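You operate a simulated robot arm through the tools that you are given. There is no shell and no other tool. Be economical: measure what you need, move in short steps, check, and stop when the job is done.

You run a simulated robot arm. Do the job below in one go: nothing can be reset, and whatever is moved stays where it is left.

JOB
Put one of the blue-striped eggs from the middle of the black board on top of the red block.
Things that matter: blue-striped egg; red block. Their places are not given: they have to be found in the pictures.

It is judged by the outcome, as a careful person would: the job done as asked, and still so three seconds after it is handed in. It fails if anything else is knocked over, pushed out of place, dropped, spilled or broken.

ROBOT AND FRAMES
A 6-joint arm with a two-finger parallel gripper, fixed in place. Base frame: the origin is at the foot of the arm, x ahead of it, y to its left, z up; the work surface is at about z = 0. Readings come in mm, degrees, newtons and seconds.
With the tool pointing down near the work surface it reaches from about 140 to 580 mm from the base axis. Its first joint turns from -66.0 to 66.0 degrees. Payload 2.1 kg.
Tool frame: the origin (TCP) lies between the finger pads and is the grasp point; the fingertips stand 30 mm ahead of it; z points along the fingers, y is the line along which they close. The gripper opens to 94 mm. The fingers are 28 mm wide and 10 mm thick; the gripper's body (50 by 96 mm) begins 55 mm behind the TCP.
Orientation is told as [roll, pitch, yaw] about the base's x, y, z axes, in that order, counted from this pose: with the fingers straight down and closing along the base's y, the tool's x points along the base's -x, its y along +y and its z along -z.

CONTROLS
- The arm moves only by the tool jog_arm. Its argument "plan" is a list that holds one entry, the list of rows, each a list of 5 numbers: the finger opening in m, from 0 to 0.094, then the shift along the base's x, y, z in m, then the turn about the base's z in degrees. In form: [[[grip, dx, dy, dz, spin], ...]]. A call has 1 to 20 rows; each row shifts and turns the commanded pose from where the row before left it. Each row takes 0.2 s and may step no farther than 50 mm and 8.6 degrees from the row before; otherwise, or with a gripper value out of range, the whole call is refused. Where a pose cannot be reached the arm comes as near as it can. A force on the tool above 40 N (or 10 N above the force at the start of the call, whichever is more), or a blocked arm, ends the call early, and 0.2 s more pass. The fingers move at their own pace (about 72 mm/s each) and stop on an object; they squeeze with about 38 N. The grip force told is the motor's: it shows also when the fingers shut on nothing. Time passes only in rows, and 0.2 s behind the last, so rows that do not move let the fingers close. It gives the time, the measured TCP pose, the force on the tool (base axes), the opening and the grip force at its end, in the units of the frame above (readings bear some noise).
- Cameras (640 x 400 px; columns grow to the right, rows downward): "scene" is fixed at [55.6, -370.5, 494.3]; the picture's right is [0.79, -0.61, 0.00], its down [-0.30, -0.39, -0.87] and it looks along [0.53, 0.69, -0.49] (base axes); focal length 327 px, centre (320, 200). "wrist" rides on the gripper at [-37, 0, -58] in the tool frame; the picture's right is [0.00, -1.00, 0.00], its down [0.97, 0.00, -0.24] and it looks along [0.24, 0.00, 0.97] (tool axes); focal length 218 px, centre (320, 200).
- camera(camera): a new picture of that camera. No time passes.
- measure_at(camera, pixels): for up to 12 pixels [column, row] of the newest picture of that camera ("zoom" is the newest enlarged one), the place [x, y, z] in the base frame of the surface seen there, good to about 3 mm. No time passes.
- enlarge(camera, box): a new picture of the part [left, top, right, bottom] of that camera's present view, enlarged. No time passes.
- sign_off(): hands the job in; it is judged then, once.

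Go step by step. Measure first, check grasps and placings, and put right what went wrong. The budget is 60 turns and 22 pictures, counting those below and the enlarged ones. Unless the task says otherwise, let go and move clear before handing in, and close with one line.

The tools are called as a command line: name --argument value ..., lists and objects as JSON in quotes. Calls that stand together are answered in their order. jog_arm: Moves the arm, as the interface text tells. Its arguments: {"type":"object","properties":{"plan":{"type":"array","items":{"type":"array","items":{"type":"array","items":{"type":"number"}}}}},"required":["plan"]} The other tools are called the same way: camera (camera) takes a picture; measure_at (camera, pixels) gives the place of the surface under pixels of a picture; enlarge (camera, box) takes an enlarged picture of a part of a camera's view; sign_off () hands the job in.

At the start:

```text
clock: 0.0
tcp_pos: [297.8, 59.2, 332.9]
ee_rot: [0.1, 0.0, 0.0]
contact_force: [0.2, -0.2, -0.3]
width: 94.1
gripper_force: 0.0
```

scene: 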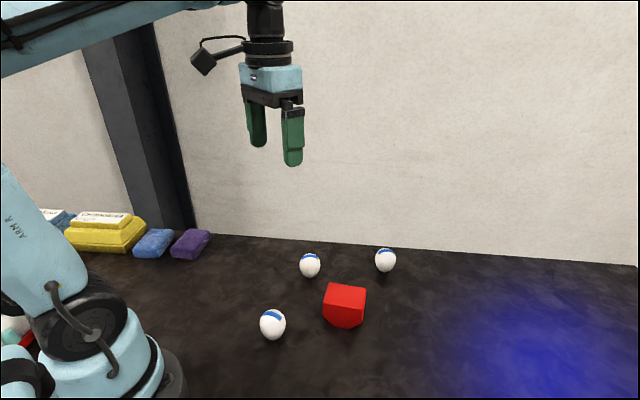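
wrist: 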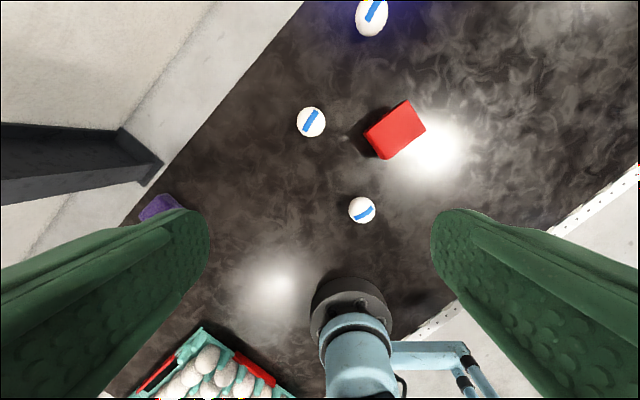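

Three blue-striped eggs (scene ~[272,324], [310,265], [385,260]) surround the red block (~[344,305]). I'll enlarge and measure.

enlarge --camera "scene" --box '[240, 230, 420, 345]'

measure_at --camera "scene" --pixels '[[272, 312], [272, 324], [272, 338], [310, 256], [310, 265], [385, 250], [385, 260], [328, 285], [365, 288], [362, 310], [324, 306], [345, 297]]'

measure_at --camera "wrist" --pixels '[[361, 210], [311, 122], [372, 14], [366, 133], [406, 102], [424, 128], [383, 158], [395, 130]]'

```text
3.48 times, centred on (330, 288) of scene
```

zoom: 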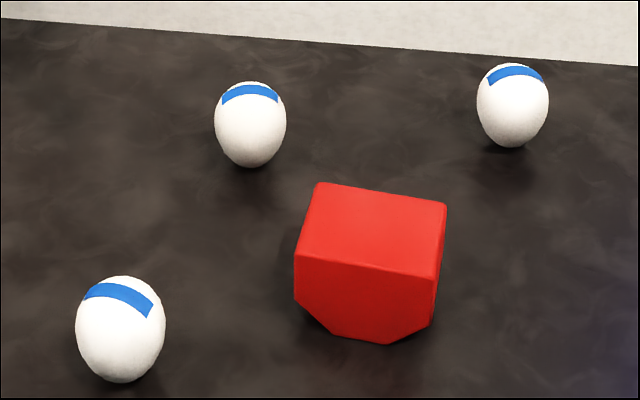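

```text
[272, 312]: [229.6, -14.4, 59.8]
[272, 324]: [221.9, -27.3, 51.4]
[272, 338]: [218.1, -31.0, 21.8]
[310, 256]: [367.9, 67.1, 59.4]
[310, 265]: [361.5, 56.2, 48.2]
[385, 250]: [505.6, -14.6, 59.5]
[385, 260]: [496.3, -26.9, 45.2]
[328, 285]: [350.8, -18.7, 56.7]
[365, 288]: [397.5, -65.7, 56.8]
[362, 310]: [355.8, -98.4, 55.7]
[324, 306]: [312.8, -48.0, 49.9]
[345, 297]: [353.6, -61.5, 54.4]
```

```text
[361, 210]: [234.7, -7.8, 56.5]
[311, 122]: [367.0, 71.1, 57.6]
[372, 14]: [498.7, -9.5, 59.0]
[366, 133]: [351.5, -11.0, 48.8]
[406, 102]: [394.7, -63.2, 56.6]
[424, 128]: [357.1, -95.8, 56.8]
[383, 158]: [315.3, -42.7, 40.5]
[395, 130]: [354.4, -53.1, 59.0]
```

Tops of the eggs are at about z=60 and the block top is about z=57, centred near (354,-57). I'll take the egg at about (366,68) and hover above it for a closer look, also checking the board height.

measure_at --camera "scene" --pixels '[[310, 290], [345, 265], [300, 300], [310, 277], [303, 266], [317, 266], [344, 325]]'

jog_arm --plan '[[[0.094, 0.017, 0.0025, -0.04, 0], [0.094, 0.017, 0.0025, -0.04, 0], [0.094, 0.017, 0.0025, -0.04, 0], [0.094, 0.017, 0.0025, -0.04, 0], [0.094, 0, 0, 0, 0]]]'

camera --camera "wrist"

```text
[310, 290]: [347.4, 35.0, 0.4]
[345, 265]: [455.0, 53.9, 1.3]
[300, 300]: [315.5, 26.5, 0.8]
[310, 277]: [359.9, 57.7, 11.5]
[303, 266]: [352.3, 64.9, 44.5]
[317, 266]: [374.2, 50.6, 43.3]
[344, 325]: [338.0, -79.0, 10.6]
```

```text
clock: 1.2
tcp_pos: [364.7, 66.9, 171.5]
ee_rot: [0.1, -0.1, -0.1]
contact_force: [-0.1, -0.4, 0.5]
width: 93.6
gripper_force: 0.1
```

```text
18 pictures are left
```

wrist: 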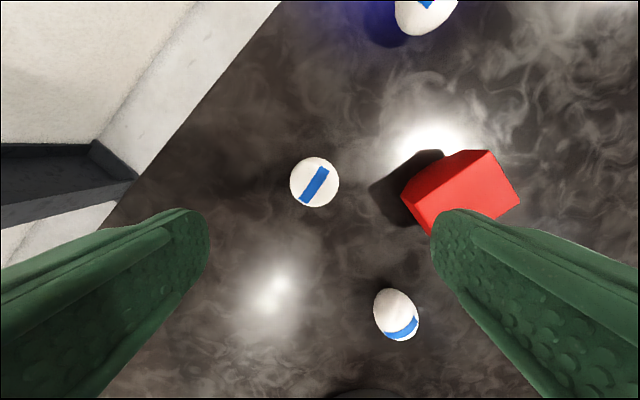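

The egg stands upright beneath the gripper at [314,182], centre about (369,71), with the block well clear of the right finger. I'll descend open to z≈36.

jog_arm --plan '[[[0.094, 0.0045, 0.004, -0.035, 0], [0.094, 0, 0, -0.035, 0], [0.094, 0, 0, -0.03, 0], [0.094, 0, 0, -0.02, 0], [0.094, 0, 0, -0.0155, 0], [0.094, 0, 0, 0, 0]]]'

enlarge --camera "scene" --box '[240, 200, 420, 315]'

camera --camera "wrist"

```text
clock: 2.6
tcp_pos: [369.3, 70.0, 38.6]
ee_rot: [0.1, -0.2, 0.1]
contact_force: [-0.2, -0.5, -0.3]
width: 93.9
gripper_force: 0.0
```

```text
3.48 times, centred on (330, 258) of scene
```

zoom: 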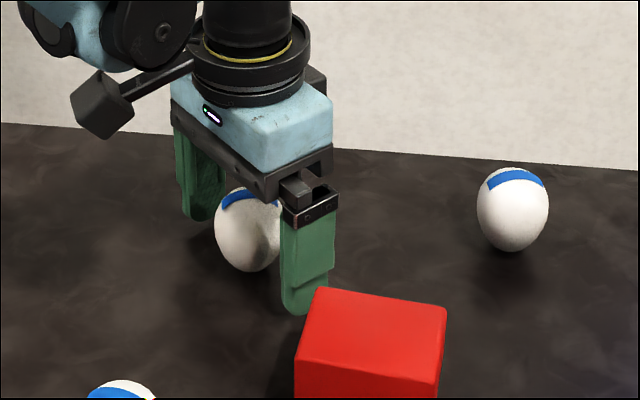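

```text
16 pictures are left
```

wrist: 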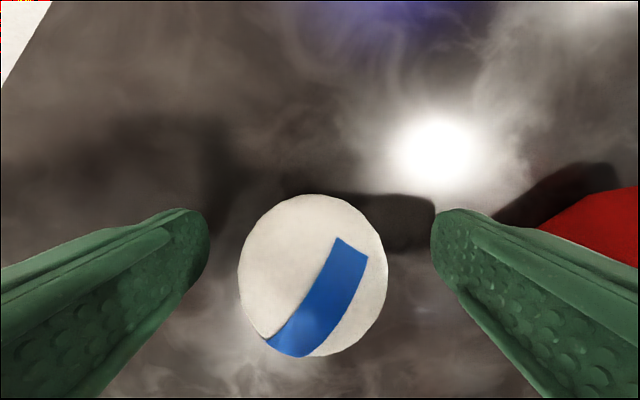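

The egg is centred between the fingers, only about 2 mm toward +y, so I'll nudge over and close slowly.

jog_arm --plan '[[[0.08, 0, 0.002, 0, 0], [0.065, 0, 0, 0, 0], [0.055, 0, 0, 0, 0], [0.048, 0, 0, 0, 0], [0.044, 0, 0, 0, 0], [0.04, 0, 0, 0, 0], [0.036, 0, 0, 0, 0], [0.036, 0, 0, 0, 0]]]'

```text
clock: 4.4
tcp_pos: [369.4, 73.8, 37.5]
ee_rot: [0.0, -0.1, -0.1]
contact_force: [0.2, 0.3, -0.3]
width: 43.7
gripper_force: 9.3
```

The fingers stopped at 43.7 mm on the egg with a 9 N grip. I'll lift slowly and check it.

jog_arm --plan '[[[0.034, 0, 0, 0.01, 0], [0.034, 0, 0, 0.02, 0], [0.034, 0, 0, 0.03, 0], [0.034, 0, 0, 0.03, 0], [0.034, 0, 0, 0, 0]]]'

enlarge --camera "scene" --box '[240, 180, 420, 345]'

camera --camera "wrist"

```text
clock: 5.6
tcp_pos: [369.4, 74.7, 125.7]
ee_rot: [0.0, -0.1, 0.0]
contact_force: [-0.1, 0.3, 0.2]
width: 43.7
gripper_force: 9.1
```

```text
2.42 times, centred on (330, 262) of scene
```

zoom: 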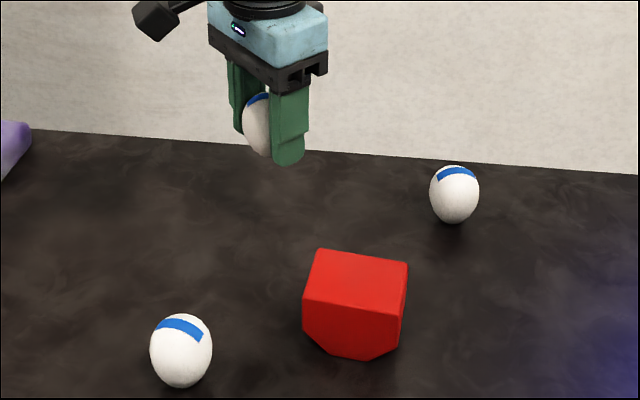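

```text
14 pictures are left
```

wrist: 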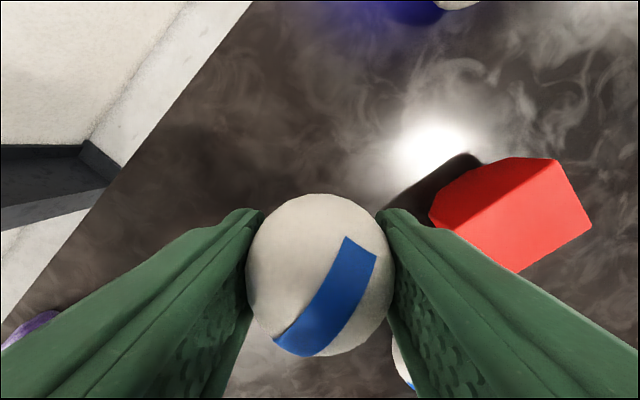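

The egg is held upright. Next I'll measure the block's top face for flatness and its centre.

measure_at --camera "zoom" --pixels '[[320, 251], [405, 264], [398, 308], [307, 295], [360, 256], [400, 285], [350, 300], [314, 272], [357, 278], [335, 265], [380, 290], [375, 268]]'

enlarge --camera "scene" --box '[310, 270, 380, 340]'

```text
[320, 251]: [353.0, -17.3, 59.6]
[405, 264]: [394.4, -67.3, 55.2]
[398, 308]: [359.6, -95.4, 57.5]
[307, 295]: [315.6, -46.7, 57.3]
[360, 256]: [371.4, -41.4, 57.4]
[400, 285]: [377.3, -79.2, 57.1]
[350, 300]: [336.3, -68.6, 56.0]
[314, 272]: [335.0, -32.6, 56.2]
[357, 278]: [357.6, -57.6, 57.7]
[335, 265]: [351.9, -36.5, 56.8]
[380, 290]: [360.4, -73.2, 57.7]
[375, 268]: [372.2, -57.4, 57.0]
```

```text
5.71 times, centred on (345, 305) of scene
```

zoom: 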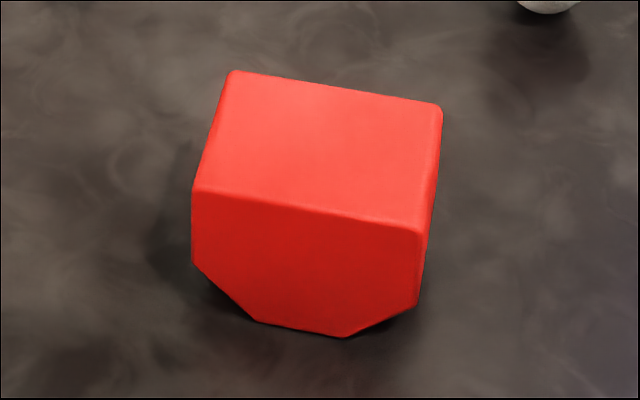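

The top is flat at z≈57, centred at about (356,-57). I'll carry the egg over it at the present height (egg bottom at about z 89) and then check.

jog_arm --plan '[[[0.034, -0.001, -0.012, 0, 0], [0.034, -0.0025, -0.022, 0, 0], [0.034, -0.0025, -0.022, 0, 0], [0.034, -0.0025, -0.022, 0, 0], [0.034, -0.0025, -0.022, 0, 0], [0.034, -0.0015, -0.02, 0, 0], [0.034, -0.001, -0.0114, 0, 0], [0.034, 0, 0, 0, 0], [0.034, 0, 0, -0.01, 0], [0.034, 0, 0, -0.01, 0], [0.034, 0, 0, -0.004, 0], [0.034, 0, 0, 0, 0]]]'

enlarge --camera "scene" --box '[290, 210, 410, 340]'

camera --camera "wrist"

```text
clock: 8.2
tcp_pos: [356.2, -56.2, 103.3]
ee_rot: [0.0, -0.1, 0.1]
contact_force: [1.0, 0.7, -0.6]
width: 43.4
gripper_force: 9.0
```

```text
3.08 times, centred on (350, 275) of scene
```

zoom: 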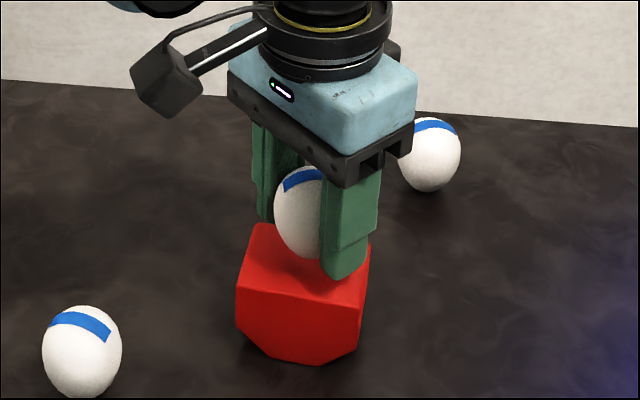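

```text
11 pictures are left
```

wrist: 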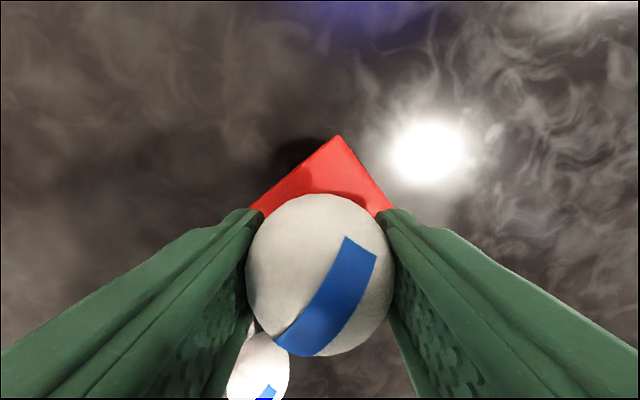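

The egg is over the block's centre, about 9 mm up. I'll lower in small steps while watching the force.

jog_arm --plan '[[[0.034, 0, 0, -0.003, 0], [0.034, 0, 0, -0.003, 0], [0.034, 0, 0, -0.001, 0], [0.034, 0, 0, 0, 0]]]'

jog_arm --plan '[[[0.034, 0, 0, -0.001, 0], [0.034, 0, 0, 0, 0]]]'

jog_arm --plan '[[[0.034, 0, 0, -0.001, 0], [0.034, 0, 0, 0, 0]]]'

```text
clock: 9.2
tcp_pos: [356.8, -55.6, 95.2]
ee_rot: [-0.1, -0.2, 0.0]
contact_force: [0.0, 0.2, -0.3]
width: 43.6
gripper_force: 9.1
```

```text
clock: 9.8
tcp_pos: [356.6, -56.7, 93.8]
ee_rot: [-0.1, -0.1, 0.0]
contact_force: [-0.7, -0.2, -0.4]
width: 43.9
gripper_force: 8.4
```

```text
clock: 10.4
tcp_pos: [356.6, -55.7, 95.0]
ee_rot: [0.0, -0.1, 0.0]
contact_force: [-0.8, -0.3, 0.3]
width: 43.6
gripper_force: 9.3
```

Readings are noisy (z about 94–95) with no contact yet, so I'll keep easing down 1 mm at a time.

jog_arm --plan '[[[0.034, 0, 0, -0.001, 0], [0.034, 0, 0, 0, 0]]]'

enlarge --camera "scene" --box '[320, 250, 380, 310]'

```text
clock: 11.0
tcp_pos: [356.2, -56.0, 93.4]
ee_rot: [0.1, -0.1, 0.0]
contact_force: [0.6, -0.5, 6.6]
width: 43.8
gripper_force: 8.6
```

```text
6.67 times, centred on (350, 280) of scene
```

zoom: 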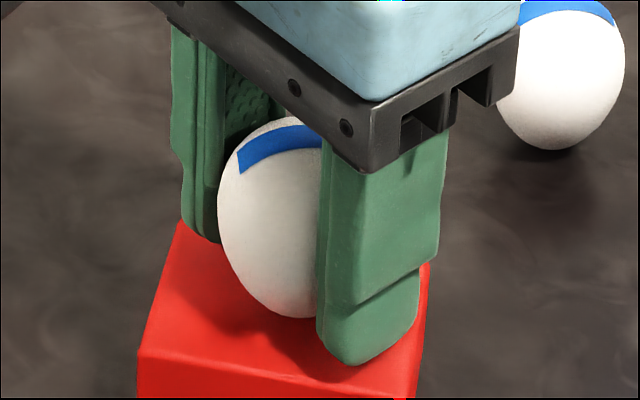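

A 6.6 N upward force shows the egg is resting on the block. I'll relax a hair and open slowly.

jog_arm --plan '[[[0.034, 0, 0, 0.0005, 0], [0.04, 0, 0, 0, 0], [0.043, 0, 0, 0, 0], [0.045, 0, 0, 0, 0], [0.047, 0, 0, 0, 0], [0.049, 0, 0, 0, 0], [0.051, 0, 0, 0, 0], [0.051, 0, 0, 0, 0]]]'

camera --camera "wrist"

enlarge --camera "scene" --box '[320, 250, 380, 310]'

```text
clock: 12.8
tcp_pos: [355.8, -56.2, 93.4]
ee_rot: [0.0, -0.1, 0.1]
contact_force: [-0.5, 0.3, 0.0]
width: 51.1
gripper_force: 0.0
```

```text
9 pictures are left
```

wrist: 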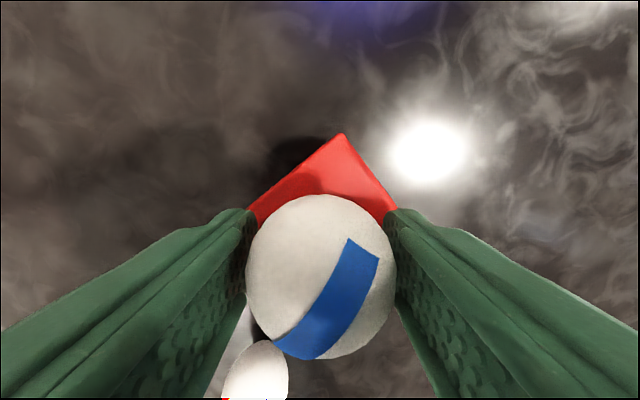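

```text
6.67 times, centred on (350, 280) of scene
```

zoom: 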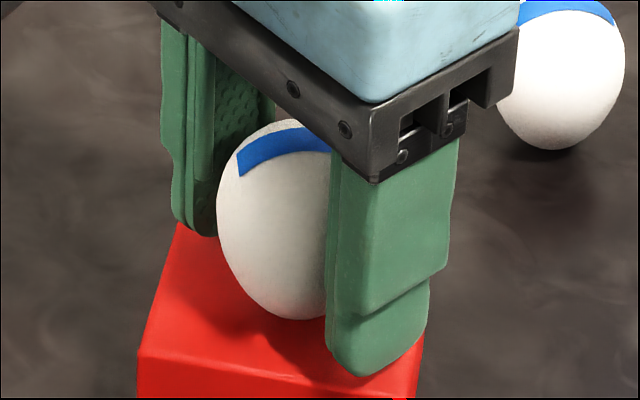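

With the fingers open to 51 mm, the egg stands as before. I'll wait about 1.5 s to see whether it drifts, then open a bit more.

jog_arm --plan '[[[0.055, 0, 0, 0, 0], [0.055, 0, 0, 0, 0], [0.055, 0, 0, 0, 0], [0.055, 0, 0, 0, 0], [0.055, 0, 0, 0, 0], [0.055, 0, 0, 0, 0], [0.055, 0, 0, 0, 0], [0.055, 0, 0, 0, 0]]]'

camera --camera "wrist"

```text
clock: 14.6
tcp_pos: [357.2, -56.7, 92.5]
ee_rot: [0.0, -0.1, 0.0]
contact_force: [0.0, 1.2, -0.3]
width: 54.8
gripper_force: 0.0
```

```text
7 pictures are left
```

wrist: 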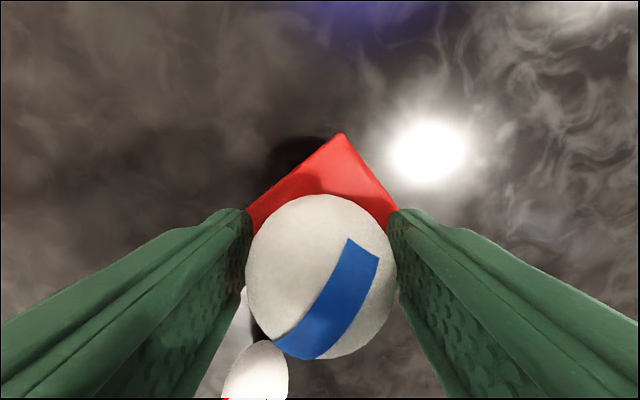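

The egg has not moved and stands by itself. I'll open wider, then rise straight up.

jog_arm --plan '[[[0.065, 0, 0, 0, 0], [0.075, 0, 0, 0, 0], [0.08, 0, 0, 0, 0], [0.08, 0, 0, 0.01, 0], [0.08, 0, 0, 0.025, 0], [0.08, 0, 0, 0.04, 0], [0.08, 0, 0, 0.045, 0], [0.08, 0, 0, 0.04, 0], [0.08, 0, 0, 0, 0], [0.08, 0, 0, 0, 0], [0.08, 0, 0, 0, 0], [0.08, 0, 0, 0, 0], [0.08, 0, 0, 0, 0], [0.08, 0, 0, 0, 0]]]'

camera --camera "scene"

camera --camera "wrist"

```text
clock: 17.6
tcp_pos: [353.2, -58.8, 253.5]
ee_rot: [0.0, 0.0, 0.0]
contact_force: [-0.8, -0.3, -0.3]
width: 80.3
gripper_force: 0.1
```

```text
6 pictures are left
```

scene: 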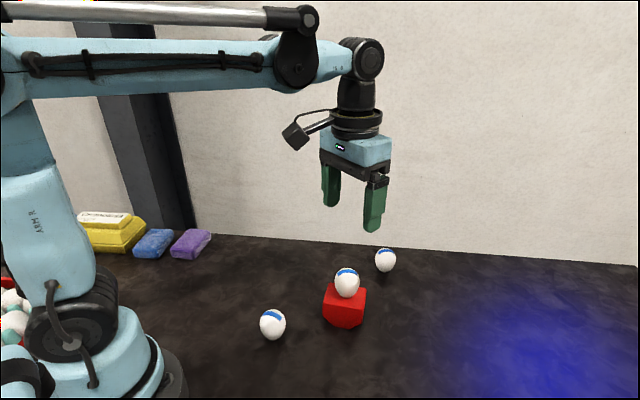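

```text
5 pictures are left
```

wrist: 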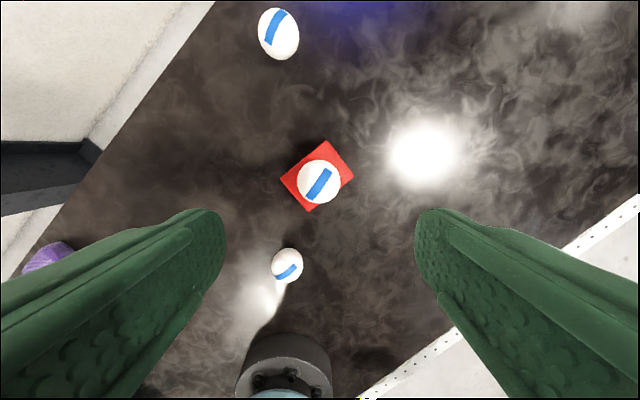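

The egg stands on the red block (scene [347,282]), the other two eggs and the block have not moved, and the gripper is clear, so I'm handing in.

sign_off

```text
The job is handed in.
```

One blue-striped egg is standing upright on top of the red block. The gripper is clear, and the block and the other two eggs have not moved.
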